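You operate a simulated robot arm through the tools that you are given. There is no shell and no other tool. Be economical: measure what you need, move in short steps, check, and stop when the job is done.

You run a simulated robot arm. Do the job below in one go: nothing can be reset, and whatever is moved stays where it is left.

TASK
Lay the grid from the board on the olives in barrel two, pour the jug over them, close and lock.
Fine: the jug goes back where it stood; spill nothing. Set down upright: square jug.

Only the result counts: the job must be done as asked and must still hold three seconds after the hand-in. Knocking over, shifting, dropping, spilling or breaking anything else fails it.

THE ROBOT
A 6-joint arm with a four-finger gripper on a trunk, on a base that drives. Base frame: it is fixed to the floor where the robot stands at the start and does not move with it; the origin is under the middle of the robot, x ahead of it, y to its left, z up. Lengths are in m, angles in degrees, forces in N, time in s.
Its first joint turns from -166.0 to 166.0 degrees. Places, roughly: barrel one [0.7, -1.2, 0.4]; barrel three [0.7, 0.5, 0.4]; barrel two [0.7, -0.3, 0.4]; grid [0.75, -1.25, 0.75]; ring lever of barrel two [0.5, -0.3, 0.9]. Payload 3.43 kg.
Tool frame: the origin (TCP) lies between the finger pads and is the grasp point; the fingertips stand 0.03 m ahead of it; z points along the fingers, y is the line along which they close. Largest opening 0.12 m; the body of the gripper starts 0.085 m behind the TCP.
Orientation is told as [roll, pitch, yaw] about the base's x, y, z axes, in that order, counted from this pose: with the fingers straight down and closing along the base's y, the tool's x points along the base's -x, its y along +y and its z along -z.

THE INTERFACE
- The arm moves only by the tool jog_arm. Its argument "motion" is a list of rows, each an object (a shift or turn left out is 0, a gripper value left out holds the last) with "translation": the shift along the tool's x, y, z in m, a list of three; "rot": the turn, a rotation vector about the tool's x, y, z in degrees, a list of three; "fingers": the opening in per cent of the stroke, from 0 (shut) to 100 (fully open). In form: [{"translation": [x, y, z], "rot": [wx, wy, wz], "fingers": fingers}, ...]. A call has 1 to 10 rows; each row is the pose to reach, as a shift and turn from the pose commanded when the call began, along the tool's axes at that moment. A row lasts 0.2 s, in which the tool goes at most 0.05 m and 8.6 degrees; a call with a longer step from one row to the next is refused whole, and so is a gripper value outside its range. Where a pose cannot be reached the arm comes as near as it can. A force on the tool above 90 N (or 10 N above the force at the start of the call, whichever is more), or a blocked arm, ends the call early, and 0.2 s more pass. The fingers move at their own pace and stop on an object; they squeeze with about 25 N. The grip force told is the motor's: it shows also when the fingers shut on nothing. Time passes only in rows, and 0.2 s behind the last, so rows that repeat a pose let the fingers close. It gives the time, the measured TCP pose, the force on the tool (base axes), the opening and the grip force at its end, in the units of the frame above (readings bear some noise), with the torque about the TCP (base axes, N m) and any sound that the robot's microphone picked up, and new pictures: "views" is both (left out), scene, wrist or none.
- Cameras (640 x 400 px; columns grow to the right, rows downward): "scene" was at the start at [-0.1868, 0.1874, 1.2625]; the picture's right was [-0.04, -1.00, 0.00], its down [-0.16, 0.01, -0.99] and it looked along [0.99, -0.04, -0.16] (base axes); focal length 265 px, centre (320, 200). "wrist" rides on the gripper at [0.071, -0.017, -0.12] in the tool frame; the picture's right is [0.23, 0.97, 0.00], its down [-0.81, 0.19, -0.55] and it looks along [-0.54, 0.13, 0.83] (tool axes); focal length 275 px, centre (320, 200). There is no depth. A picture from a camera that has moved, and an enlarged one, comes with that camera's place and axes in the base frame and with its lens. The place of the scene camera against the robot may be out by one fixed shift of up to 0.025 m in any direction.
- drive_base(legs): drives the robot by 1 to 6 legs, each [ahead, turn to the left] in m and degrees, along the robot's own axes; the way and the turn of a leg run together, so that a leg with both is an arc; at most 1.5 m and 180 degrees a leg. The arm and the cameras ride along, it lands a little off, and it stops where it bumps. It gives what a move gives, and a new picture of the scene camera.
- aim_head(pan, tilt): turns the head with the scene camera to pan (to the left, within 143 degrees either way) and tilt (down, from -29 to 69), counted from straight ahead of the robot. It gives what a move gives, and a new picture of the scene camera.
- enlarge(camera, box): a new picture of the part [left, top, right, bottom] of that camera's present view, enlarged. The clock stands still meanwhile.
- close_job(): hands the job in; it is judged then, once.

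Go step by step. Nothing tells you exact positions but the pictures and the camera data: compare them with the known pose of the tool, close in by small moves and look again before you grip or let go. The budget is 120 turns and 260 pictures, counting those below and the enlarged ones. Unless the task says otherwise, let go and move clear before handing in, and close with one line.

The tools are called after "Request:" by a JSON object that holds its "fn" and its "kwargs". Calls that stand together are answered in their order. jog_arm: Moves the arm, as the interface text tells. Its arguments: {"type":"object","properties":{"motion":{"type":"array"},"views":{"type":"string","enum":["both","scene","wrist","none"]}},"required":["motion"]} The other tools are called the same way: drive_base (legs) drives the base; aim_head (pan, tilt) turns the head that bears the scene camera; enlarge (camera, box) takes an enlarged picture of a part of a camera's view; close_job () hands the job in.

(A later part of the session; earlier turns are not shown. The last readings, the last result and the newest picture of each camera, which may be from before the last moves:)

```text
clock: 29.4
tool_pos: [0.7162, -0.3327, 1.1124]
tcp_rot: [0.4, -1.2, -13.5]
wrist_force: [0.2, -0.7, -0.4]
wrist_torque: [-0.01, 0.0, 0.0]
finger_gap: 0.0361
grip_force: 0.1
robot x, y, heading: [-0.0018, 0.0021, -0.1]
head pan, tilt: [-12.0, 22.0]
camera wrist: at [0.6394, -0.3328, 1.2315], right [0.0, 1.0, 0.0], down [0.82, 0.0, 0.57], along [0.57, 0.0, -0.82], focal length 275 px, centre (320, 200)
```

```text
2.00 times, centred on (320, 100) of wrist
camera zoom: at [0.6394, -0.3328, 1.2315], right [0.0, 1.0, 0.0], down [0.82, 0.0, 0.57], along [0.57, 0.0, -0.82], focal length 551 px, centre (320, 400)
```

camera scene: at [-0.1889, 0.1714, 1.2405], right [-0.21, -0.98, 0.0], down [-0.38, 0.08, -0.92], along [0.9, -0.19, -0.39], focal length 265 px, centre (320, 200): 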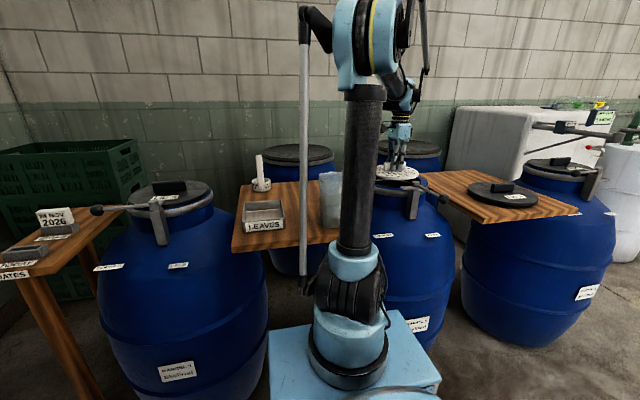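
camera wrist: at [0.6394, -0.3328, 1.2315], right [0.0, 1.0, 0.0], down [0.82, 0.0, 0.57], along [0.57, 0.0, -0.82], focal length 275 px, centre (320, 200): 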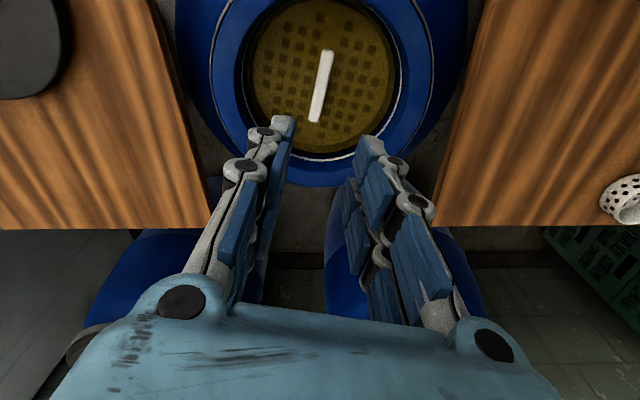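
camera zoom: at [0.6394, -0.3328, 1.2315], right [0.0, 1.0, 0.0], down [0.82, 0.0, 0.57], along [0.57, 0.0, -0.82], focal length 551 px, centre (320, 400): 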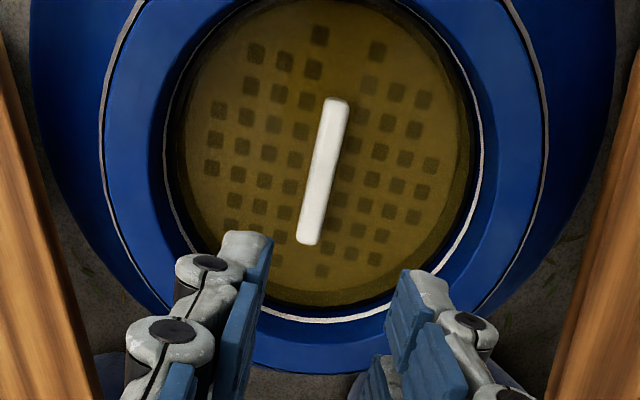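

The grid lies level on the olives in barrel two, which completes the first step. Next is the jug: I'll rise above the middle board to measure it.

Request:
{"fn": "jog_arm", "kwargs": {"motion": [{"translation": [0.025, 0.03, -0.02], "rot": [0, 0, -2], "fingers": 100}, {"translation": [0.05, 0.06, -0.04], "rot": [0, 0, -4]}, {"translation": [0.074, 0.091, -0.058], "rot": [0, 0, -6]}, {"translation": [0.099, 0.121, -0.077], "rot": [0, 0, -8]}, {"translation": [0.124, 0.152, -0.097], "rot": [0, 0, -10]}, {"translation": [0.149, 0.182, -0.116], "rot": [0, 0, -12]}, {"translation": [0.173, 0.212, -0.135], "rot": [0, 0, -13.5]}, {"translation": [0.198, 0.243, -0.155], "rot": [0, 0, -13.5]}, {"translation": [0.198, 0.243, -0.155], "rot": [0, 0, -13.5]}], "views": "wrist"}}

Request:
{"fn": "enlarge", "kwargs": {"camera": "wrist", "box": [200, 0, 480, 200]}}

```text
clock: 31.4
tool_pos: [0.5744, -0.0484, 1.2614]
tcp_rot: [0.0, -1.4, 0.0]
wrist_force: [-0.9, -0.6, 0.0]
wrist_torque: [-0.03, -0.01, 0.05]
finger_gap: 0.1202
grip_force: 0.1
robot x, y, heading: [0.0006, 0.0019, 0.2]
head pan, tilt: [-12.0, 22.0]
camera wrist: at [0.5005, -0.0658, 1.3817], right [-0.23, 0.97, -0.01], down [0.8, 0.19, 0.57], along [0.56, 0.13, -0.82], focal length 275 px, centre (320, 200)
```

wrist: 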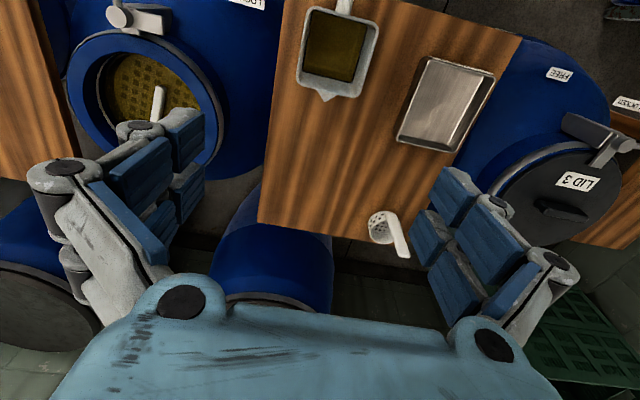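

```text
2.00 times, centred on (340, 100) of wrist
camera zoom: at [0.5005, -0.0658, 1.3817], right [-0.23, 0.97, -0.01], down [0.8, 0.19, 0.57], along [0.56, 0.13, -0.82], focal length 551 px, centre (280, 400)
```

zoom: 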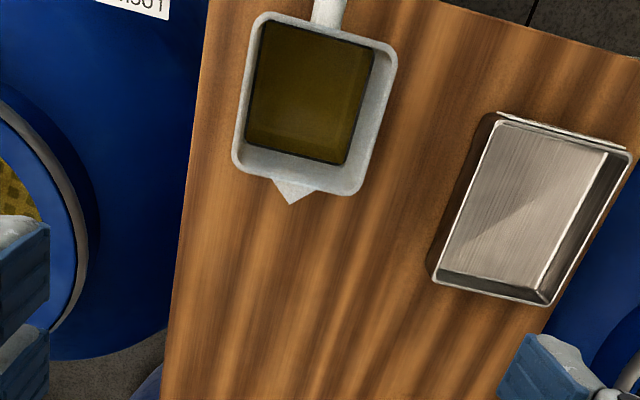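

The jug is at about (0.543, -0.037), roughly 0.085 wide, with its rim at z 1.005 and its spout along +x, so the body fits the gripper. Before lifting it I'll rehearse the pour over the barrel with the gripper empty, to see whether the arm can reach the tilt.

Request:
{"fn": "jog_arm", "kwargs": {"motion": [{"translation": [-0.015, -0.023, 0], "rot": [0, 0, 8.5]}, {"translation": [-0.029, -0.046, 0], "rot": [0, 0, 17]}, {"translation": [-0.044, -0.069, 0], "rot": [0, 0, 25.5]}, {"translation": [-0.058, -0.092, 0], "rot": [0, 0, 34]}, {"translation": [-0.073, -0.115, 0], "rot": [0, 0, 42.5]}, {"translation": [-0.088, -0.138, 0], "rot": [0, 0, 51]}, {"translation": [-0.102, -0.161, 0], "rot": [0, 0, 59.5]}, {"translation": [-0.117, -0.184, 0], "rot": [0, 0, 68]}, {"translation": [-0.131, -0.207, 0], "rot": [0, 0, 76.5]}, {"translation": [-0.146, -0.23, 0], "rot": [0, 0, 85]}], "views": "none"}}

Request:
{"fn": "jog_arm", "kwargs": {"motion": [{"translation": [0, 0, 0], "rot": [0, 8.5, 0]}, {"translation": [0, 0, 0], "rot": [0, 17, 0]}, {"translation": [0, 0, 0], "rot": [0, 25.5, 0]}, {"translation": [0, 0, 0], "rot": [0, 34, 0]}, {"translation": [0, 0, 0], "rot": [0, 42.5, 0]}, {"translation": [0, 0, 0], "rot": [0, 51, 0]}, {"translation": [0, 0, 0], "rot": [0, 59.5, 0]}, {"translation": [0, 0, 0], "rot": [0, 68, 0]}, {"translation": [0, 0, 0], "rot": [0, 76.5, 0]}, {"translation": [0, 0, 0], "rot": [0, 85, 0]}], "views": "scene"}}

```text
clock: 33.6
tool_pos: [0.7188, -0.2782, 1.2664]
tcp_rot: [1.3, -0.1, -85.1]
wrist_force: [-0.5, 0.2, 0.8]
wrist_torque: [0.0, -0.02, 0.0]
finger_gap: 0.1199
grip_force: 0.1
robot x, y, heading: [-0.0024, 0.0027, -0.1]
head pan, tilt: [-12.0, 22.0]
```

```text
clock: 35.8
tool_pos: [0.8596, -0.1027, 1.265]
tcp_rot: [20.7, 83.5, -73.7]
wrist_force: [-1.9, 0.7, 0.7]
wrist_torque: [-0.16, 0.0, -0.15]
finger_gap: 0.12
grip_force: 0.0
out of reach, approached as far as the arm can: row 5, 6, 7, 8, 9, 10
robot x, y, heading: [0.0015, 0.0002, -0.0]
head pan, tilt: [-12.0, 22.0]
camera scene: at [-0.1895, 0.1717, 1.2403], right [-0.21, -0.98, 0.0], down [-0.38, 0.08, -0.92], along [0.9, -0.19, -0.39], focal length 265 px, centre (320, 200)
```

scene: 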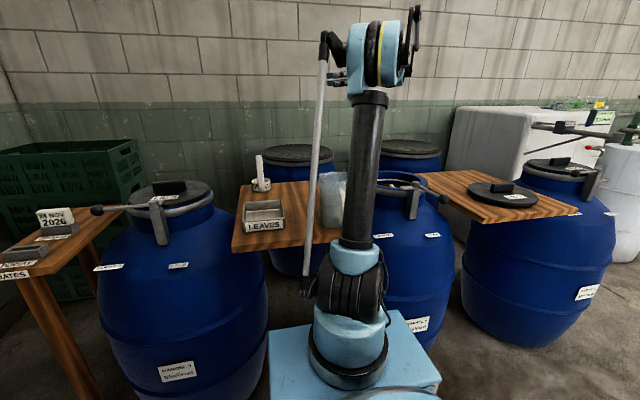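

The tilt with the tool pointing to +y is out of reach. I'll undo it and rehearse the mirrored version, with the tool turned the other way so that it ends up pointing to -y.

Request:
{"fn": "jog_arm", "kwargs": {"motion": [{"rot": [0, -8.5, 0]}, {"rot": [0, -17, 0]}, {"rot": [0, -25.5, 0]}, {"rot": [0, -34, 0]}, {"rot": [0, -42.5, 0]}, {"rot": [0, -51, 0]}, {"rot": [0, -59.5, 0]}, {"rot": [0, -68, 0]}, {"rot": [0, -76.5, 0]}, {"rot": [0, -85, 0]}], "views": "none"}}

Request:
{"fn": "jog_arm", "kwargs": {"motion": [{"rot": [0, 0, -8.5]}, {"rot": [0, 0, -17]}, {"rot": [0, 0, -25.5]}, {"rot": [0, 0, -34]}, {"rot": [0, 0, -42.5]}, {"rot": [0, 0, -51]}, {"rot": [0, 0, -59.5]}, {"rot": [0, 0, -68]}, {"rot": [0, 0, -76.5]}, {"rot": [0, 0, -85]}], "views": "none"}}

Request:
{"fn": "jog_arm", "kwargs": {"motion": [{"rot": [0, 0, -8.5]}, {"rot": [0, 0, -17]}, {"rot": [0, 0, -25.5]}, {"rot": [0, 0, -34]}, {"rot": [0, 0, -42.5]}, {"rot": [0, 0, -51]}, {"rot": [0, 0, -59.5]}, {"rot": [0, 0, -68]}, {"rot": [0, 0, -76.5]}, {"rot": [0, 0, -85]}], "views": "none"}}

```text
clock: 38.0
tool_pos: [0.8632, -0.1034, 1.2677]
tcp_rot: [2.3, -1.3, -94.5]
wrist_force: [0.7, -0.8, 0.7]
wrist_torque: [0.02, 0.0, 0.01]
finger_gap: 0.1199
grip_force: 0.0
robot x, y, heading: [0.0011, -0.0006, -0.2]
head pan, tilt: [-12.0, 22.0]
```

```text
clock: 40.2
tool_pos: [0.8632, -0.1031, 1.2668]
tcp_rot: [-1.0, -2.4, -9.3]
wrist_force: [0.4, 0.1, -0.2]
wrist_torque: [0.01, -0.01, 0.01]
finger_gap: 0.1202
grip_force: 0.0
robot x, y, heading: [-0.0027, 0.0023, -0.1]
head pan, tilt: [-12.0, 22.0]
```

```text
clock: 42.4
tool_pos: [0.8633, -0.1032, 1.2686]
tcp_rot: [-2.3, 0.9, 75.7]
wrist_force: [-0.4, 0.5, 0.1]
wrist_torque: [-0.01, -0.02, 0.01]
finger_gap: 0.1199
grip_force: 0.1
robot x, y, heading: [-0.0022, -0.0024, 0.0]
head pan, tilt: [-12.0, 22.0]
```

Request:
{"fn": "jog_arm", "kwargs": {"motion": [{"translation": [0.036, 0.009, 0.02], "rot": [0, 0, -2]}, {"translation": [0.071, 0.019, 0.04], "rot": [0, 0, -4]}, {"translation": [0.107, 0.028, 0.06], "rot": [0, 0, -6]}, {"translation": [0.142, 0.038, 0.08], "rot": [0, 0, -8]}, {"translation": [0.178, 0.047, 0.1], "rot": [0, 0, -10]}, {"translation": [0.213, 0.056, 0.12], "rot": [0, 0, -12]}, {"translation": [0.249, 0.066, 0.14], "rot": [0, 0, -14.3]}, {"translation": [0.284, 0.075, 0.16], "rot": [0, 0, -14.3]}], "views": "none"}}

Request:
{"fn": "jog_arm", "kwargs": {"motion": [{"translation": [0, 0, 0], "rot": [0, 8.5, 0]}, {"translation": [0, 0, 0], "rot": [0, 17, 0]}, {"translation": [0, 0, 0], "rot": [0, 25.5, 0]}, {"translation": [0, 0, 0], "rot": [0, 34, 0]}, {"translation": [0, 0, 0], "rot": [0, 42.5, 0]}, {"translation": [0, 0, 0], "rot": [0, 51, 0]}, {"translation": [0, 0, 0], "rot": [0, 59.5, 0]}, {"translation": [0, 0, 0], "rot": [0, 68, 0]}, {"translation": [0, 0, 0], "rot": [0, 76.5, 0]}, {"translation": [0, 0, 0], "rot": [0, 85, 0]}], "views": "scene"}}

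```text
clock: 44.2
tool_pos: [0.7245, -0.3635, 1.1083]
tcp_rot: [-2.2, 1.4, 89.8]
wrist_force: [0.4, -0.1, 0.5]
wrist_torque: [-0.03, -0.01, 0.0]
finger_gap: 0.1199
grip_force: 0.1
robot x, y, heading: [0.0014, 0.0005, -0.2]
head pan, tilt: [-12.0, 22.0]
```

```text
clock: 46.4
tool_pos: [0.724, -0.3636, 1.1089]
tcp_rot: [-32.4, 85.9, 57.5]
wrist_force: [-0.4, 0.8, 0.4]
wrist_torque: [0.0, -0.03, 0.05]
finger_gap: 0.1197
grip_force: 0.1
robot x, y, heading: [0.0014, 0.002, 0.1]
head pan, tilt: [-12.0, 22.0]
camera scene: at [-0.189, 0.1715, 1.2404], right [-0.21, -0.98, 0.0], down [-0.38, 0.08, -0.92], along [0.9, -0.19, -0.39], focal length 265 px, centre (320, 200)
```

scene: 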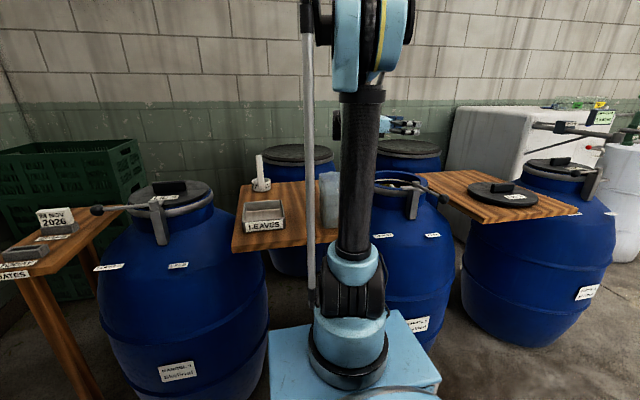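

That direction works to 85°. I'll test 119° as well.

Request:
{"fn": "jog_arm", "kwargs": {"motion": [{"rot": [0, 8.5, 0]}, {"rot": [0, 17, 0]}, {"rot": [0, 25.5, 0]}, {"rot": [0, 34, 0]}, {"rot": [0, 42, 0]}], "views": "none"}}

Request:
{"fn": "enlarge", "kwargs": {"camera": "scene", "box": [320, 60, 480, 220]}}

```text
clock: 47.6
tool_pos: [0.7245, -0.3632, 1.1082]
tcp_rot: [-176.6, 51.5, -87.4]
wrist_force: [-0.3, 0.3, 0.0]
wrist_torque: [0.01, 0.01, 0.01]
finger_gap: 0.1203
grip_force: 0.1
robot x, y, heading: [0.0021, -0.001, 0.0]
head pan, tilt: [-12.0, 22.0]
```

```text
2.50 times, centred on (400, 140) of scene
camera zoom: at [-0.189, 0.1715, 1.2404], right [-0.21, -0.98, 0.0], down [-0.38, 0.08, -0.92], along [0.9, -0.19, -0.39], focal length 663 px, centre (120, 350)
```

zoom: 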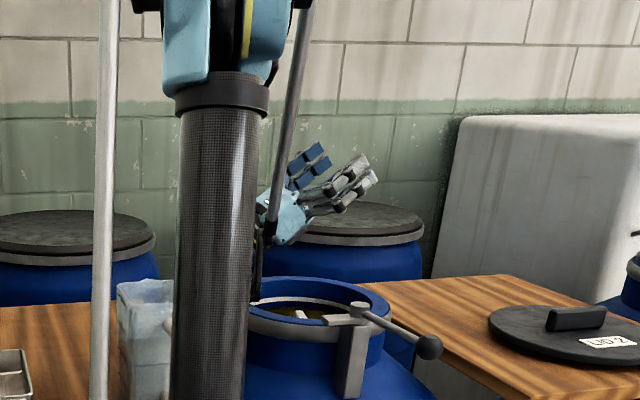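

A tilt of 127° is reachable here. I'll bring the tool upright again and go above the jug.

Request:
{"fn": "jog_arm", "kwargs": {"motion": [{"rot": [0, -8.5, 0]}, {"rot": [0, -17, 0]}, {"rot": [0, -25.5, 0]}, {"rot": [0, -34, 0]}, {"rot": [0, -42.5, 0]}, {"rot": [0, -51, 0]}, {"rot": [0, -59.5, 0]}, {"rot": [0, -68, 0]}, {"rot": [0, -76.5, 0]}, {"rot": [0, -85, 0]}], "views": "none"}}

Request:
{"fn": "jog_arm", "kwargs": {"motion": [{"rot": [0, -8.5, 0]}, {"rot": [0, -17, 0]}, {"rot": [0, -25.5, 0]}, {"rot": [0, -34, 0]}, {"rot": [0, -42, 0]}, {"translation": [0, 0, -0.04], "rot": [0, -42, 0]}], "views": "none"}}

```text
clock: 49.8
tool_pos: [0.7254, -0.362, 1.1086]
tcp_rot: [-3.0, 43.2, 87.8]
wrist_force: [0.5, -0.8, -0.2]
wrist_torque: [0.04, -0.02, -0.01]
finger_gap: 0.1199
grip_force: 0.1
robot x, y, heading: [0.0021, -0.0009, -0.1]
head pan, tilt: [-12.0, 22.0]
```

```text
clock: 51.2
tool_pos: [0.723, -0.3345, 1.1344]
tcp_rot: [-2.2, 1.3, 89.8]
wrist_force: [0.4, -0.7, -0.3]
wrist_torque: [0.01, 0.02, -0.03]
finger_gap: 0.12
grip_force: 0.1
robot x, y, heading: [0.0014, 0.0006, 0.1]
head pan, tilt: [-12.0, 22.0]
```

Request:
{"fn": "jog_arm", "kwargs": {"motion": [{"translation": [0, 0, -0.04], "rot": [1.3, -2.2, 0]}, {"translation": [0, 0, -0.08], "rot": [1.3, -2.2, 0]}, {"translation": [0, 0, -0.12], "rot": [1.3, -2.2, 0]}], "views": "none"}}

Request:
{"fn": "jog_arm", "kwargs": {"motion": [{"translation": [-0.033, 0.02, 0], "rot": [0, 0, 8.5]}, {"translation": [-0.066, 0.04, 0], "rot": [0, 0, 17]}, {"translation": [-0.099, 0.06, 0], "rot": [0, 0, 25.5]}, {"translation": [-0.132, 0.08, 0], "rot": [0, 0, 34]}, {"translation": [-0.165, 0.1, 0], "rot": [0, 0, 42.5]}, {"translation": [-0.198, 0.12, 0], "rot": [0, 0, 51]}, {"translation": [-0.231, 0.14, 0], "rot": [0, 0, 59.5]}, {"translation": [-0.264, 0.16, 0], "rot": [0, 0, 68]}, {"translation": [-0.297, 0.18, 0], "rot": [0, 0, 76.5]}, {"translation": [-0.3, 0.18, 0], "rot": [0, 0, 85]}], "views": "wrist"}}

Request:
{"fn": "enlarge", "kwargs": {"camera": "wrist", "box": [180, 0, 460, 200]}}

```text
clock: 52.0
tool_pos: [0.7205, -0.33, 1.2564]
tcp_rot: [-3.5, -0.9, 90.0]
wrist_force: [0.1, 0.5, -0.3]
wrist_torque: [0.0, 0.02, -0.02]
finger_gap: 0.1198
grip_force: 0.0
robot x, y, heading: [-0.0052, 0.0018, -0.1]
head pan, tilt: [-12.0, 22.0]
```

```text
clock: 54.2
tool_pos: [0.5416, -0.0307, 1.2503]
tcp_rot: [0.5, -3.5, 4.7]
wrist_force: [1.0, -0.4, 1.0]
wrist_torque: [0.0, 0.01, -0.01]
finger_gap: 0.1198
grip_force: 0.0
robot x, y, heading: [0.0011, 0.0042, -0.1]
head pan, tilt: [-12.0, 22.0]
camera wrist: at [0.4636, -0.0557, 1.3677], right [-0.31, 0.95, 0.0], down [0.76, 0.25, 0.6], along [0.57, 0.18, -0.8], focal length 275 px, centre (320, 200)
```

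wrist: 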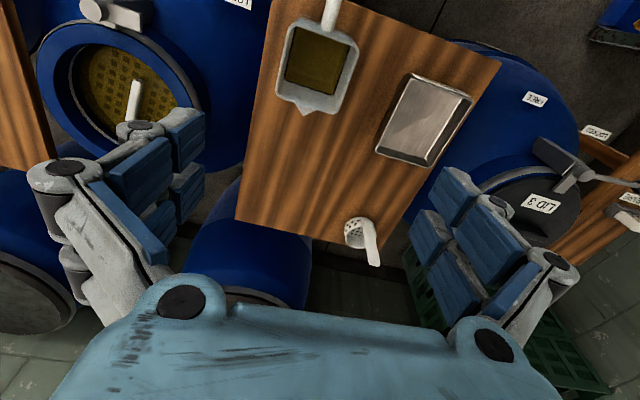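

```text
2.00 times, centred on (320, 100) of wrist
camera zoom: at [0.4636, -0.0557, 1.3677], right [-0.31, 0.95, 0.0], down [0.76, 0.25, 0.6], along [0.57, 0.18, -0.8], focal length 551 px, centre (320, 400)
```

zoom: 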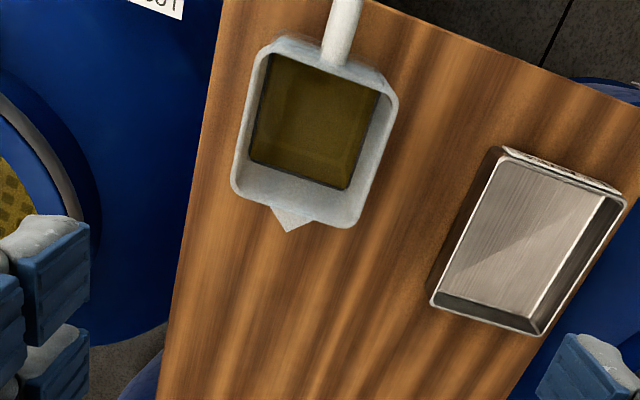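

I now understand the tilt convention. I'll level the tool, align it over the jug centre (0.541, -0.037), and come down to just above the rim.

Request:
{"fn": "jog_arm", "kwargs": {"motion": [{"translation": [0, -0.006, 0], "rot": [0.5, 3.5, 4.7]}, {"translation": [0, -0.006, 0], "rot": [0.5, 3.5, 4.7]}], "views": "none"}}

Request:
{"fn": "jog_arm", "kwargs": {"motion": [{"translation": [0, 0, 0.05]}, {"translation": [0, 0, 0.1]}, {"translation": [0, 0, 0.15]}, {"translation": [0, 0, 0.17]}, {"translation": [0, 0, 0.17]}], "views": "both"}}

Request:
{"fn": "enlarge", "kwargs": {"camera": "scene", "box": [240, 100, 400, 240]}}

```text
clock: 54.8
tool_pos: [0.542, -0.038, 1.251]
tcp_rot: [0.3, -0.1, 0.1]
wrist_force: [0.1, -0.5, -0.2]
wrist_torque: [0.0, 0.01, 0.0]
finger_gap: 0.1201
grip_force: 0.0
robot x, y, heading: [0.0003, -0.0036, -0.3]
head pan, tilt: [-12.0, 22.0]
```

```text
clock: 56.0
tool_pos: [0.5419, -0.0373, 1.0801]
tcp_rot: [0.1, 0.0, 0.2]
wrist_force: [-0.3, -0.3, 0.4]
wrist_torque: [0.0, 0.02, -0.02]
finger_gap: 0.1199
grip_force: 0.0
robot x, y, heading: [0.0011, -0.0016, -0.1]
head pan, tilt: [-12.0, 22.0]
camera scene: at [-0.189, 0.1715, 1.2404], right [-0.21, -0.98, 0.0], down [-0.38, 0.08, -0.92], along [0.9, -0.19, -0.39], focal length 265 px, centre (320, 200)
camera wrist: at [0.47, -0.0542, 1.2023], right [-0.23, 0.97, 0.0], down [0.81, 0.19, 0.55], along [0.54, 0.13, -0.83], focal length 275 px, centre (320, 200)
```

scene: 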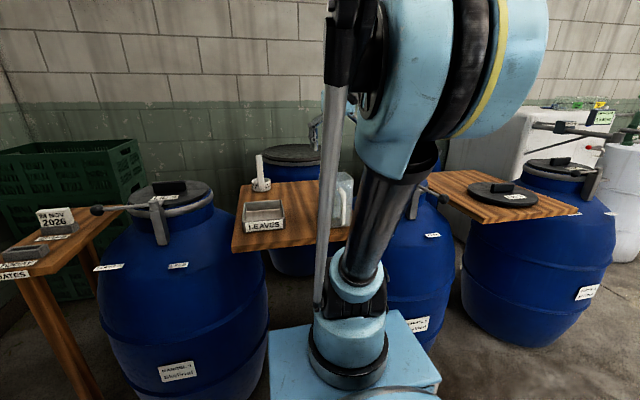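
wrist: 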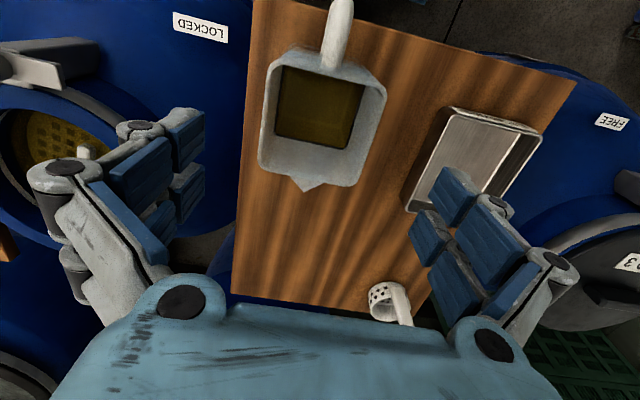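

```text
2.86 times, centred on (320, 170) of scene
camera zoom: at [-0.189, 0.1715, 1.2404], right [-0.21, -0.98, 0.0], down [-0.38, 0.08, -0.92], along [0.9, -0.19, -0.39], focal length 758 px, centre (320, 286)
```

zoom: 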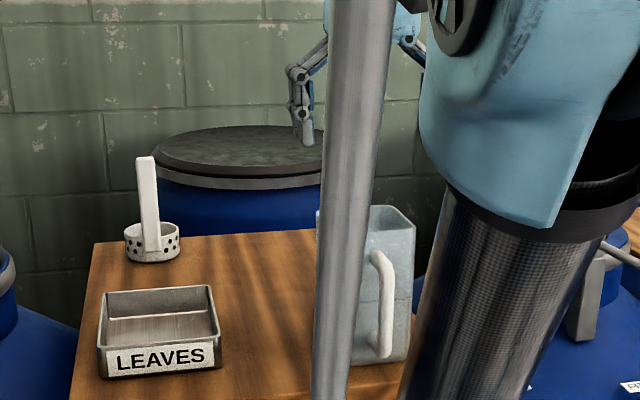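

The jug measures the same again (centre y about -0.036). I'll lower the open fingers around it to TCP z 0.955.

Request:
{"fn": "jog_arm", "kwargs": {"motion": [{"translation": [0, 0, 0.03]}, {"translation": [0, 0, 0.06]}, {"translation": [0, 0, 0.09]}, {"translation": [0, 0, 0.11]}, {"translation": [0, 0, 0.125]}, {"translation": [0, 0, 0.125]}], "views": "both"}}

Request:
{"fn": "enlarge", "kwargs": {"camera": "scene", "box": [240, 100, 400, 240]}}

```text
clock: 57.4
tool_pos: [0.5399, -0.0367, 0.9563]
tcp_rot: [0.2, 0.0, 0.1]
wrist_force: [-0.7, -0.2, -0.4]
wrist_torque: [0.0, 0.02, -0.03]
finger_gap: 0.1202
grip_force: 0.0
robot x, y, heading: [-0.0015, 0.0007, 0.1]
head pan, tilt: [-12.0, 22.0]
camera scene: at [-0.189, 0.1715, 1.2404], right [-0.21, -0.98, 0.0], down [-0.38, 0.08, -0.92], along [0.9, -0.19, -0.39], focal length 265 px, centre (320, 200)
camera wrist: at [0.4685, -0.0538, 1.0772], right [-0.23, 0.97, 0.0], down [0.81, 0.19, 0.55], along [0.54, 0.13, -0.83], focal length 275 px, centre (320, 200)
```

scene: 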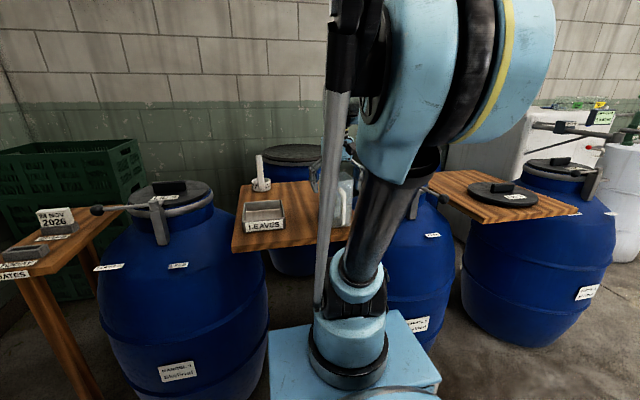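
wrist: 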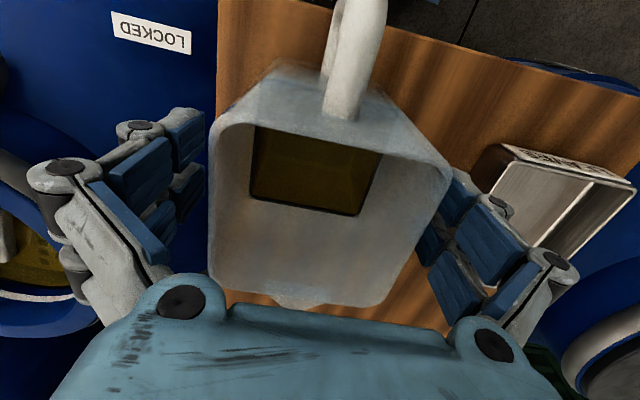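

```text
2.86 times, centred on (320, 170) of scene
camera zoom: at [-0.189, 0.1715, 1.2404], right [-0.21, -0.98, 0.0], down [-0.38, 0.08, -0.92], along [0.9, -0.19, -0.39], focal length 758 px, centre (320, 286)
```

zoom: 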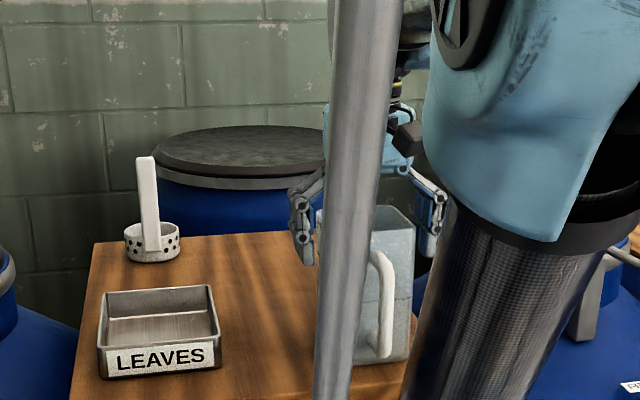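

The fingers straddle the jug evenly, and the liquid is well below the rim. I'll go 15 mm deeper, close, and check.

Request:
{"fn": "jog_arm", "kwargs": {"motion": [{"translation": [0, 0, 0.01]}, {"translation": [0, 0, 0.017]}, {"translation": [0, 0, 0.017], "fingers": 72}, {"translation": [0, 0, 0.017], "fingers": 66}, {"translation": [0, 0, 0.017], "fingers": 0}, {"translation": [0, 0, 0.017], "fingers": 0}, {"translation": [0, 0, 0.017], "fingers": 0}], "views": "wrist"}}

```text
clock: 59.0
tool_pos: [0.5411, -0.0372, 0.9375]
tcp_rot: [0.0, 0.0, 0.3]
wrist_force: [2.4, -4.8, 7.4]
wrist_torque: [-0.57, 0.04, 0.11]
finger_gap: 0.092
grip_force: 24.9
robot x, y, heading: [0.0002, -0.0011, 0.2]
head pan, tilt: [-12.0, 22.0]
camera wrist: at [0.4697, -0.0541, 1.06], right [-0.23, 0.97, 0.0], down [0.81, 0.19, 0.55], along [0.54, 0.13, -0.83], focal length 275 px, centre (320, 200)
```

wrist: 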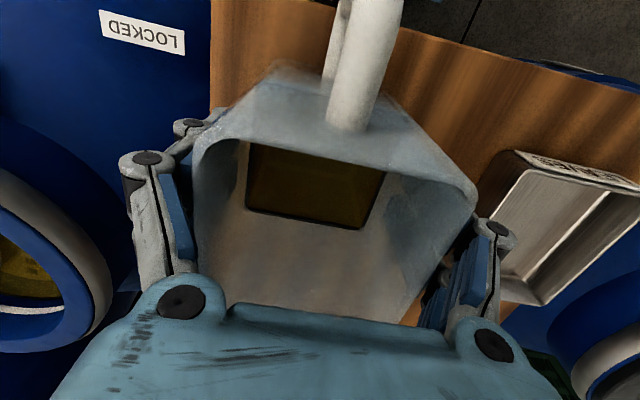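

The jug is gripped (gap 0.092, 25 N). I'll lift slowly to see that it holds.

Request:
{"fn": "jog_arm", "kwargs": {"motion": [{"translation": [0, 0, -0.005], "fingers": 0}, {"translation": [0, 0, -0.012], "fingers": 0}, {"translation": [0, 0, -0.02], "fingers": 0}, {"translation": [0, 0, -0.03], "fingers": 0}, {"translation": [0, 0, -0.03], "fingers": 0}], "views": "both"}}

Request:
{"fn": "enlarge", "kwargs": {"camera": "scene", "box": [240, 100, 400, 240]}}

```text
clock: 60.2
tool_pos: [0.5415, -0.0365, 0.9685]
tcp_rot: [0.2, 0.0, 0.2]
wrist_force: [-0.4, -0.1, -5.5]
wrist_torque: [0.02, -0.04, 0.03]
finger_gap: 0.0918
grip_force: 25.4
robot x, y, heading: [-0.0019, 0.0035, 0.1]
head pan, tilt: [-12.0, 22.0]
camera scene: at [-0.1889, 0.1714, 1.2404], right [-0.21, -0.98, 0.0], down [-0.38, 0.08, -0.92], along [0.9, -0.19, -0.39], focal length 265 px, centre (320, 200)
camera wrist: at [0.4705, -0.0546, 1.0903], right [-0.23, 0.97, 0.0], down [0.81, 0.19, 0.55], along [0.54, 0.13, -0.83], focal length 275 px, centre (320, 200)
```

scene: 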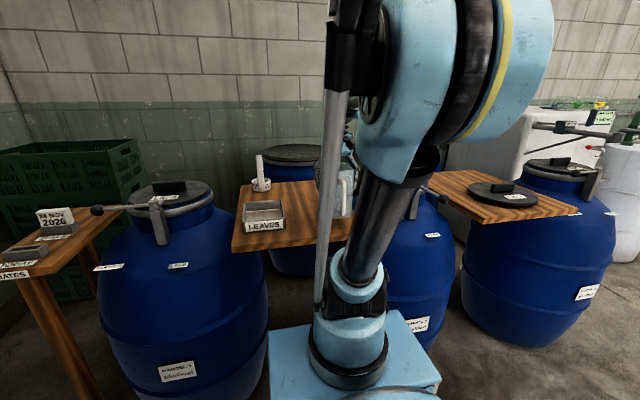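
wrist: 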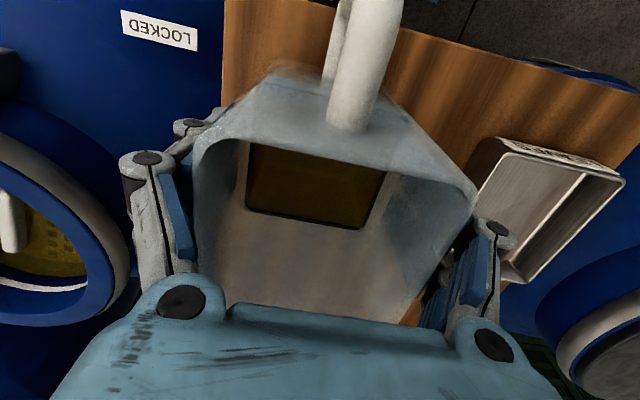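

```text
2.86 times, centred on (320, 170) of scene
camera zoom: at [-0.1889, 0.1714, 1.2404], right [-0.21, -0.98, 0.0], down [-0.38, 0.08, -0.92], along [0.9, -0.19, -0.39], focal length 758 px, centre (320, 286)
```

zoom: 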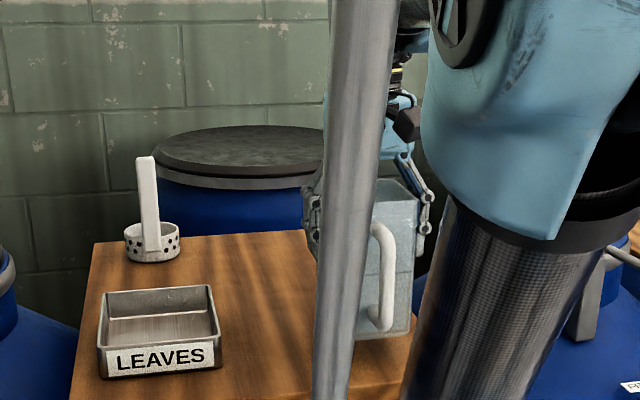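

The jug hangs level and weighs about 0.5 kg. It stood with TCP at (0.541, -0.037, 0.9375), and I'll use that for putting it back. Now I'll raise it and carry it over to the far side of barrel two, turning the spout toward +y.

Request:
{"fn": "jog_arm", "kwargs": {"motion": [{"translation": [0, 0, -0.02]}, {"translation": [0, 0, -0.055]}, {"translation": [0, 0, -0.095]}, {"translation": [0, 0, -0.135]}, {"translation": [0, 0, -0.165]}, {"translation": [0, 0, -0.18]}, {"translation": [0, 0, -0.18]}], "views": "none"}}

Request:
{"fn": "jog_arm", "kwargs": {"motion": [{"translation": [-0.01, -0.02, 0], "rot": [0, 0, -4]}, {"translation": [-0.026, -0.052, 0], "rot": [0, 0, -11]}, {"translation": [-0.045, -0.091, 0], "rot": [0, 0, -19]}, {"translation": [-0.065, -0.132, 0], "rot": [0, 0, -27.5]}, {"translation": [-0.085, -0.173, 0], "rot": [0, 0, -36]}, {"translation": [-0.105, -0.214, 0], "rot": [0, 0, -44.5]}, {"translation": [-0.125, -0.255, 0], "rot": [0, 0, -53]}, {"translation": [-0.145, -0.296, 0], "rot": [0, 0, -61.5]}, {"translation": [-0.163, -0.332, 0], "rot": [0, 0, -69]}, {"translation": [-0.174, -0.355, 0], "rot": [0, 0, -75]}], "views": "wrist"}}

```text
clock: 61.8
tool_pos: [0.5426, -0.0388, 1.1508]
tcp_rot: [0.2, 0.0, 0.2]
wrist_force: [-0.3, 0.5, -6.9]
wrist_torque: [0.0, -0.06, 0.01]
finger_gap: 0.0917
grip_force: 24.9
robot x, y, heading: [0.0007, 0.002, 0.0]
head pan, tilt: [-12.0, 22.0]
```

```text
clock: 64.0
tool_pos: [0.7157, -0.39, 1.1474]
tcp_rot: [0.0, -0.2, 75.3]
wrist_force: [-1.3, 0.7, -6.1]
wrist_torque: [0.02, -0.05, -0.03]
finger_gap: 0.0922
grip_force: 25.2
robot x, y, heading: [-0.0019, 0.0044, -0.1]
head pan, tilt: [-12.0, 22.0]
camera wrist: at [0.7148, -0.4638, 1.2679], right [-1.0, 0.02, 0.0], down [0.02, 0.83, 0.56], along [0.01, 0.56, -0.83], focal length 275 px, centre (320, 200)
```

wrist: 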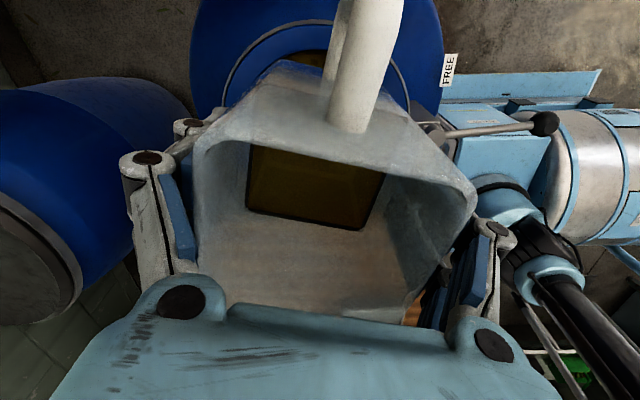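

The spout side faces the barrel. I'll finish the turn, then look before tilting.

Request:
{"fn": "jog_arm", "kwargs": {"motion": [{"translation": [0.004, -0.004, 0], "rot": [0, 0, -6]}, {"translation": [0.0084, -0.0074, 0], "rot": [0, 0, -12]}, {"translation": [0.0084, -0.0074, 0], "rot": [0, 0, -14.7]}, {"translation": [0.0084, -0.0074, 0], "rot": [0, 0, -14.7]}], "views": "scene"}}

Request:
{"fn": "enlarge", "kwargs": {"camera": "scene", "box": [340, 80, 460, 220]}}

```text
clock: 65.0
tool_pos: [0.7224, -0.4025, 1.1459]
tcp_rot: [-0.1, -0.2, 89.9]
wrist_force: [-0.2, -0.4, -7.8]
wrist_torque: [0.03, 0.03, 0.0]
finger_gap: 0.0918
grip_force: 25.2
robot x, y, heading: [-0.0004, 0.0024, -0.2]
head pan, tilt: [-12.0, 22.0]
camera scene: at [-0.1887, 0.1713, 1.2405], right [-0.21, -0.98, 0.0], down [-0.38, 0.08, -0.92], along [0.9, -0.19, -0.39], focal length 265 px, centre (320, 200)
```

scene: 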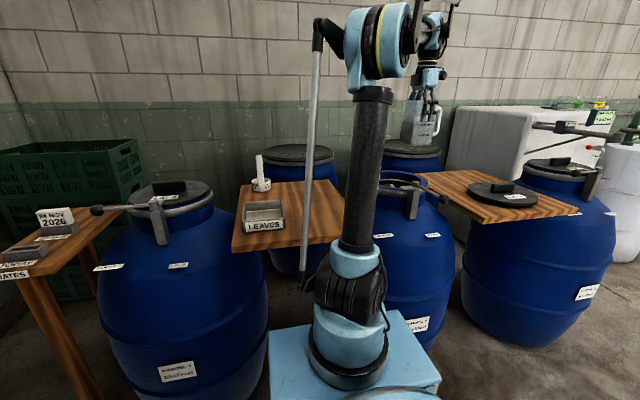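

```text
2.86 times, centred on (400, 150) of scene
camera zoom: at [-0.1887, 0.1713, 1.2405], right [-0.21, -0.98, 0.0], down [-0.38, 0.08, -0.92], along [0.9, -0.19, -0.39], focal length 758 px, centre (91, 343)
```

zoom: 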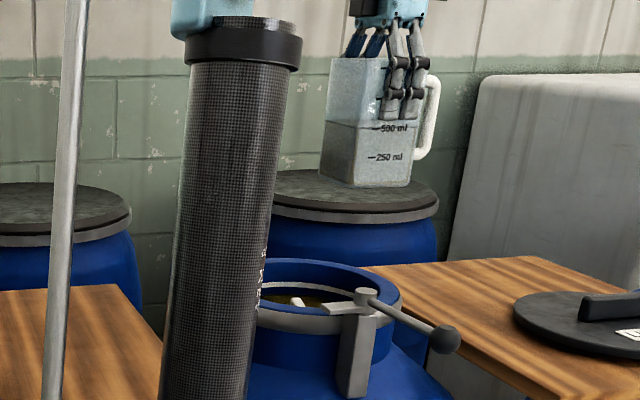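

The jug is about half full (500 ml line). I'll lower and tilt to 30°, keeping the spout over the mouth, and check.

Request:
{"fn": "jog_arm", "kwargs": {"motion": [{"translation": [0.003, 0, 0.025], "rot": [0, 6, 0]}, {"translation": [0.009, 0, 0.055], "rot": [0, 14, 0]}, {"translation": [0.014, 0, 0.075], "rot": [0, 22, 0]}, {"translation": [0.0185, 0, 0.086], "rot": [0, 30, 0]}, {"translation": [0.0185, 0, 0.086], "rot": [0, 30, 0]}], "views": "wrist"}}

Request:
{"fn": "enlarge", "kwargs": {"camera": "scene", "box": [340, 80, 460, 220]}}

```text
clock: 66.2
tool_pos: [0.7217, -0.4213, 1.0597]
tcp_rot: [0.1, 29.9, 89.8]
wrist_force: [-0.4, -0.1, -7.3]
wrist_torque: [0.16, 0.04, -0.01]
finger_gap: 0.0921
grip_force: 25.0
robot x, y, heading: [-0.0013, 0.0029, -0.1]
head pan, tilt: [-12.0, 22.0]
camera wrist: at [0.738, -0.4229, 1.2014], right [-0.97, -0.2, 0.11], down [-0.19, 0.98, 0.08], along [-0.13, 0.05, -0.99], focal length 275 px, centre (320, 200)
```

wrist: 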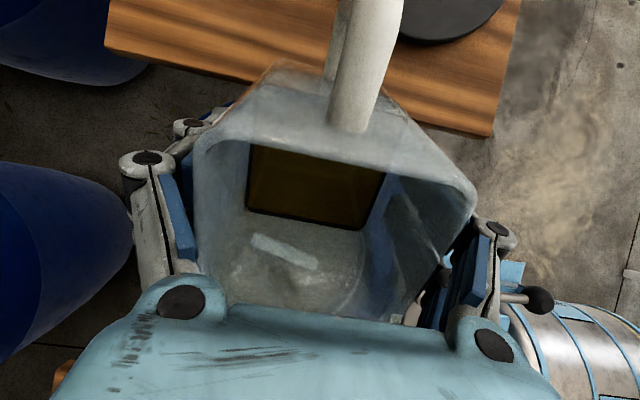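

```text
2.86 times, centred on (400, 150) of scene
camera zoom: at [-0.1887, 0.1713, 1.2405], right [-0.21, -0.98, 0.0], down [-0.38, 0.08, -0.92], along [0.9, -0.19, -0.39], focal length 758 px, centre (91, 343)
```

zoom: 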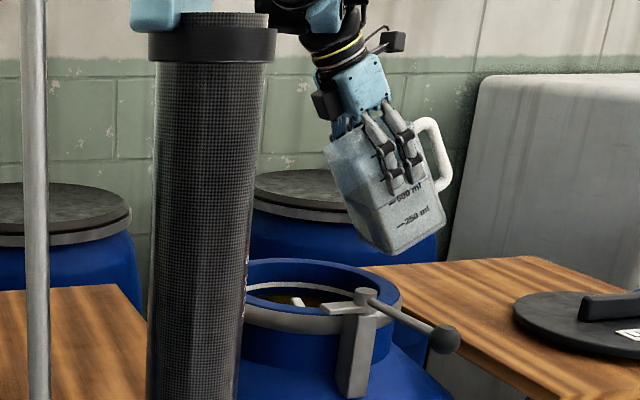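

The geometry matches the prediction, with the spout over the mouth. I'll continue to 50° slowly.

Request:
{"fn": "jog_arm", "kwargs": {"motion": [{"rot": [0, 5, 0]}, {"rot": [0, 10, 0]}, {"rot": [0, 15, 0]}, {"rot": [0, 20, 0]}, {"rot": [0, 20, 0]}], "views": "wrist"}}

Request:
{"fn": "enlarge", "kwargs": {"camera": "scene", "box": [340, 80, 460, 220]}}

```text
clock: 67.4
tool_pos: [0.7225, -0.4209, 1.0607]
tcp_rot: [-0.1, 49.9, 89.8]
wrist_force: [0.4, -0.2, -5.9]
wrist_torque: [0.22, 0.01, 0.01]
finger_gap: 0.0918
grip_force: 25.4
robot x, y, heading: [0.0003, 0.0006, -0.1]
head pan, tilt: [-12.0, 22.0]
camera wrist: at [0.7381, -0.374, 1.1944], right [-0.97, -0.15, 0.18], down [-0.19, 0.95, -0.26], along [-0.13, -0.29, -0.95], focal length 275 px, centre (320, 200)
```

wrist: 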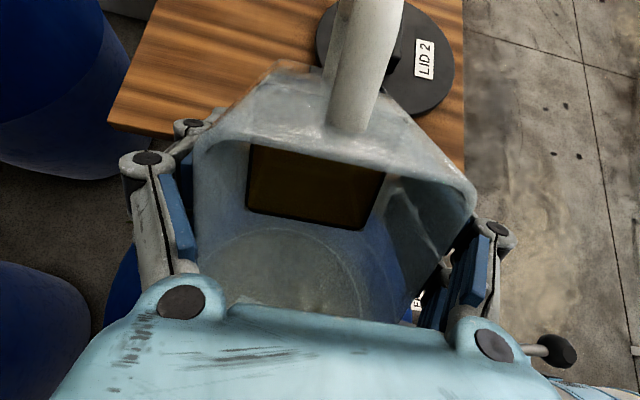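

```text
2.86 times, centred on (400, 150) of scene
camera zoom: at [-0.1887, 0.1713, 1.2405], right [-0.21, -0.98, 0.0], down [-0.38, 0.08, -0.92], along [0.9, -0.19, -0.39], focal length 758 px, centre (91, 343)
```

zoom: 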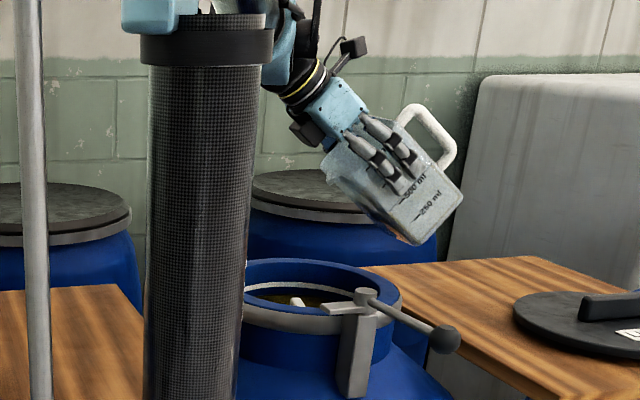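

Nothing has left the jug yet. I'll go slowly to 60° and then 70°, lowering the spout a little.

Request:
{"fn": "jog_arm", "kwargs": {"motion": [{"translation": [-0.006, 0, 0.004], "rot": [0, 4, 0]}, {"translation": [-0.01, 0, 0.006], "rot": [0, 7, 0]}, {"translation": [-0.0134, 0, 0.0073], "rot": [0, 10, 0]}, {"translation": [-0.0134, 0, 0.0073], "rot": [0, 10, 0]}, {"translation": [-0.0134, 0, 0.0073], "rot": [0, 10, 0]}], "views": "none"}}

Request:
{"fn": "enlarge", "kwargs": {"camera": "scene", "box": [340, 80, 460, 220]}}

```text
clock: 68.6
tool_pos: [0.7213, -0.4177, 1.0465]
tcp_rot: [0.0, 59.8, 89.9]
wrist_force: [0.1, 0.4, -6.5]
wrist_torque: [0.21, 0.01, -0.01]
finger_gap: 0.0919
grip_force: 24.6
robot x, y, heading: [0.0002, 0.0028, 0.0]
head pan, tilt: [-12.0, 22.0]
```

```text
2.86 times, centred on (400, 150) of scene
camera zoom: at [-0.1887, 0.1713, 1.2405], right [-0.21, -0.98, 0.0], down [-0.38, 0.08, -0.92], along [0.9, -0.19, -0.39], focal length 758 px, centre (91, 343)
```

zoom: 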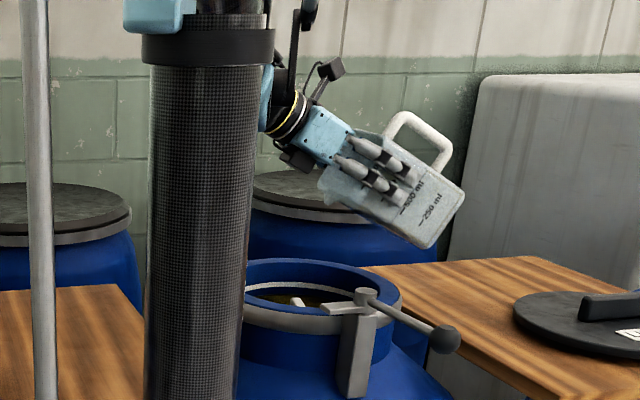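

Request:
{"fn": "jog_arm", "kwargs": {"motion": [{"translation": [-0.0025, 0, -0.0007], "rot": [0, 3, 0]}, {"translation": [-0.005, 0, -0.0013], "rot": [0, 6.5, 0]}, {"translation": [-0.0068, 0, -0.0018], "rot": [0, 10, 0]}, {"translation": [-0.0068, 0, -0.0018], "rot": [0, 10, 0]}, {"translation": [-0.0068, 0, -0.0018], "rot": [0, 10, 0]}], "views": "none"}}

Request:
{"fn": "enlarge", "kwargs": {"camera": "scene", "box": [340, 80, 460, 220]}}

```text
clock: 69.8
tool_pos: [0.722, -0.4119, 1.0406]
tcp_rot: [0.0, 69.8, 89.9]
wrist_force: [0.4, -0.6, -5.1]
wrist_torque: [0.2, 0.0, 0.02]
finger_gap: 0.092
grip_force: 24.8
robot x, y, heading: [0.0057, -0.0016, -0.2]
head pan, tilt: [-12.0, 22.0]
```

```text
2.86 times, centred on (400, 150) of scene
camera zoom: at [-0.1888, 0.1713, 1.2405], right [-0.21, -0.98, 0.0], down [-0.38, 0.08, -0.92], along [0.9, -0.19, -0.39], focal length 758 px, centre (91, 343)
```

zoom: 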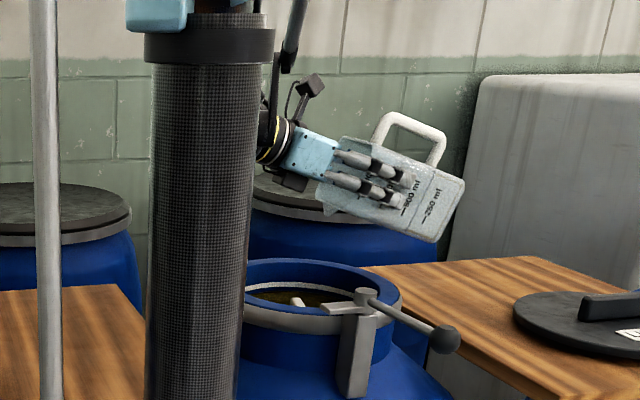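

Request:
{"fn": "jog_arm", "kwargs": {"motion": [{"translation": [-0.001, 0, -0.0025], "rot": [0, 3, 0]}, {"translation": [-0.002, 0, -0.005], "rot": [0, 6.5, 0]}, {"translation": [-0.0026, 0, -0.007], "rot": [0, 10, 0]}, {"translation": [-0.0026, 0, -0.007], "rot": [0, 10, 0]}, {"translation": [-0.0026, 0, -0.007], "rot": [0, 10, 0]}, {"translation": [-0.0026, 0, -0.007], "rot": [0, 10, 0]}], "views": "wrist"}}

Request:
{"fn": "enlarge", "kwargs": {"camera": "scene", "box": [340, 80, 460, 220]}}

```text
clock: 71.2
tool_pos: [0.7207, -0.4048, 1.0414]
tcp_rot: [0.0, 79.8, 90.0]
wrist_force: [-0.7, -0.2, -3.4]
wrist_torque: [0.1, 0.02, 0.0]
finger_gap: 0.0919
grip_force: 25.1
robot x, y, heading: [0.0027, -0.0012, -0.0]
head pan, tilt: [-12.0, 22.0]
camera wrist: at [0.7376, -0.2981, 1.1342], right [-0.97, -0.04, 0.23], down [-0.19, 0.69, -0.7], along [-0.13, -0.72, -0.68], focal length 275 px, centre (320, 200)
```

wrist: 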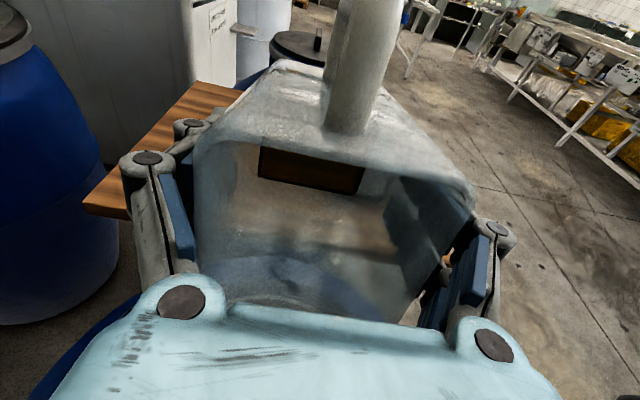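

```text
2.86 times, centred on (400, 150) of scene
camera zoom: at [-0.1888, 0.1714, 1.2405], right [-0.21, -0.98, 0.0], down [-0.38, 0.08, -0.92], along [0.9, -0.19, -0.39], focal length 758 px, centre (91, 343)
```

zoom: 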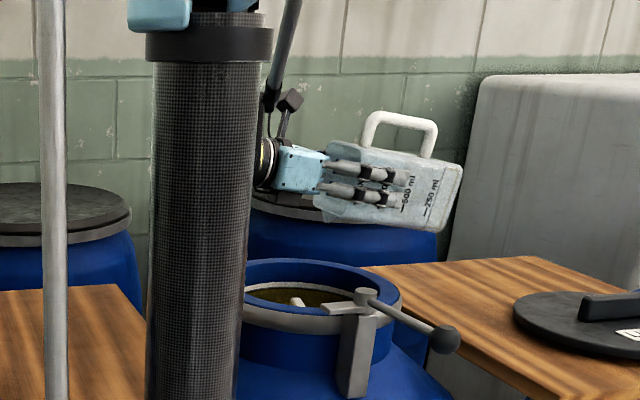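

The weight has dropped and the jug's content is lower, so it is pouring into the barrel. I'll continue gently to 95-110° to empty it.

Request:
{"fn": "jog_arm", "kwargs": {"motion": [{"translation": [0.0036, 0, -0.0053], "rot": [0, 5, 0]}, {"translation": [0.0073, 0, -0.0105], "rot": [0, 10, 0]}, {"translation": [0.0073, 0, -0.0105], "rot": [0, 10, 0]}, {"translation": [0.0073, 0, -0.0105], "rot": [0, 10, 0]}, {"translation": [0.009, 0, -0.016], "rot": [0, 15, 0]}, {"translation": [0.0103, 0, -0.0221], "rot": [0, 20, 0]}, {"translation": [0.0103, 0, -0.0221], "rot": [0, 20, 0]}, {"translation": [0.018, 0, -0.0357], "rot": [0, 28, 0]}, {"translation": [0.018, 0, -0.0357], "rot": [0, 30, 0]}, {"translation": [0.018, 0, -0.0357], "rot": [0, 30, 0]}], "views": "wrist"}}

Request:
{"fn": "enlarge", "kwargs": {"camera": "scene", "box": [340, 80, 460, 220]}}

```text
clock: 73.4
tool_pos: [0.7222, -0.372, 1.064]
tcp_rot: [-180.0, 70.2, -90.2]
wrist_force: [0.2, -0.4, -1.5]
wrist_torque: [0.06, 0.01, 0.0]
finger_gap: 0.0916
grip_force: 25.1
robot x, y, heading: [-0.0009, 0.0025, 0.1]
head pan, tilt: [-12.0, 22.0]
camera wrist: at [0.7383, -0.2348, 1.0917], right [-0.97, 0.08, 0.22], down [-0.19, 0.25, -0.95], along [-0.13, -0.97, -0.22], focal length 275 px, centre (320, 200)
```

wrist: 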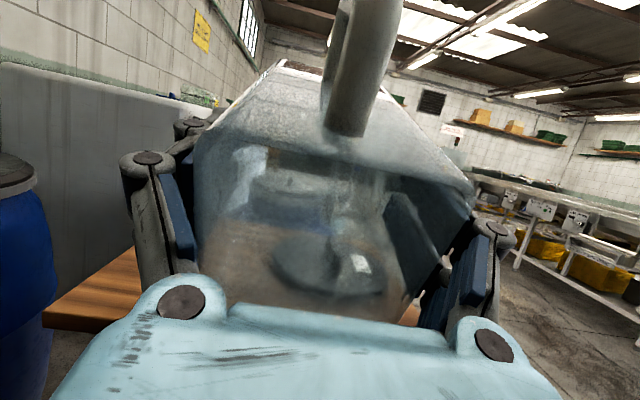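

```text
2.86 times, centred on (400, 150) of scene
camera zoom: at [-0.1889, 0.1714, 1.2405], right [-0.21, -0.98, 0.0], down [-0.38, 0.08, -0.92], along [0.9, -0.19, -0.39], focal length 758 px, centre (91, 343)
```

zoom: 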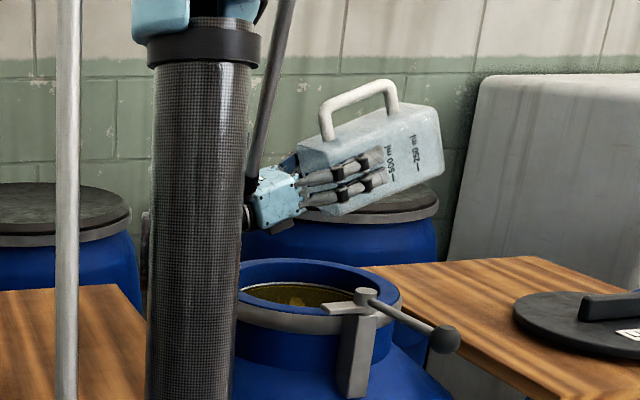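

The jug looks empty and the barrel level has risen. I'll hold a second for the last drops and check the weight.

Request:
{"fn": "jog_arm", "kwargs": {"motion": [{"rot": [0, 3, 0]}, {"rot": [0, 5, 0]}, {"rot": [0, 5, 0]}, {"rot": [0, 5, 0]}, {"rot": [0, 5, 0]}, {"rot": [0, 5, 0]}, {"rot": [0, 5, 0]}, {"rot": [0, 5, 0]}], "views": "none"}}

Request:
{"fn": "enlarge", "kwargs": {"camera": "wrist", "box": [180, 40, 480, 320]}}

Request:
{"fn": "enlarge", "kwargs": {"camera": "scene", "box": [370, 130, 440, 210]}}

```text
clock: 75.2
tool_pos: [0.7209, -0.3719, 1.065]
tcp_rot: [-180.0, 65.2, -90.2]
wrist_force: [-0.3, 0.2, -1.3]
wrist_torque: [0.06, -0.02, 0.01]
finger_gap: 0.0919
grip_force: 24.9
robot x, y, heading: [-0.0024, 0.0013, -0.2]
head pan, tilt: [-12.0, 22.0]
```

```text
1.43 times, centred on (330, 180) of wrist
camera zoom: at [0.7384, -0.2334, 1.0802], right [-0.97, 0.1, 0.21], down [-0.19, 0.16, -0.97], along [-0.13, -0.98, -0.14], focal length 393 px, centre (306, 229)
```

zoom: 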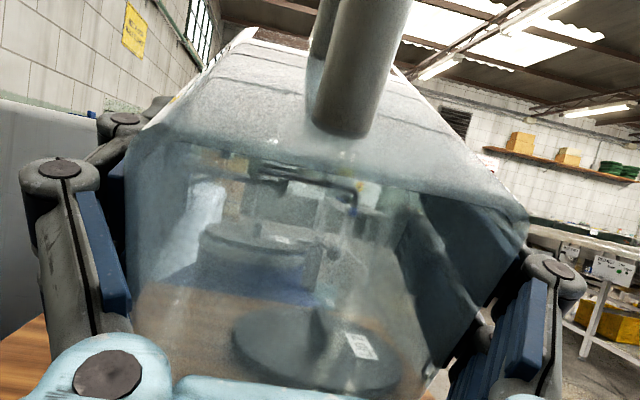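

```text
5.00 times, centred on (405, 170) of scene
camera zoom: at [-0.1888, 0.1714, 1.2405], right [-0.21, -0.98, 0.0], down [-0.38, 0.08, -0.92], along [0.9, -0.19, -0.39], focal length 1326 px, centre (-105, 350)
```

zoom: 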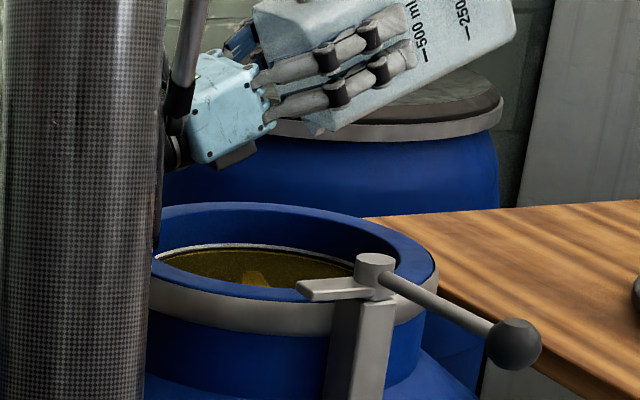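

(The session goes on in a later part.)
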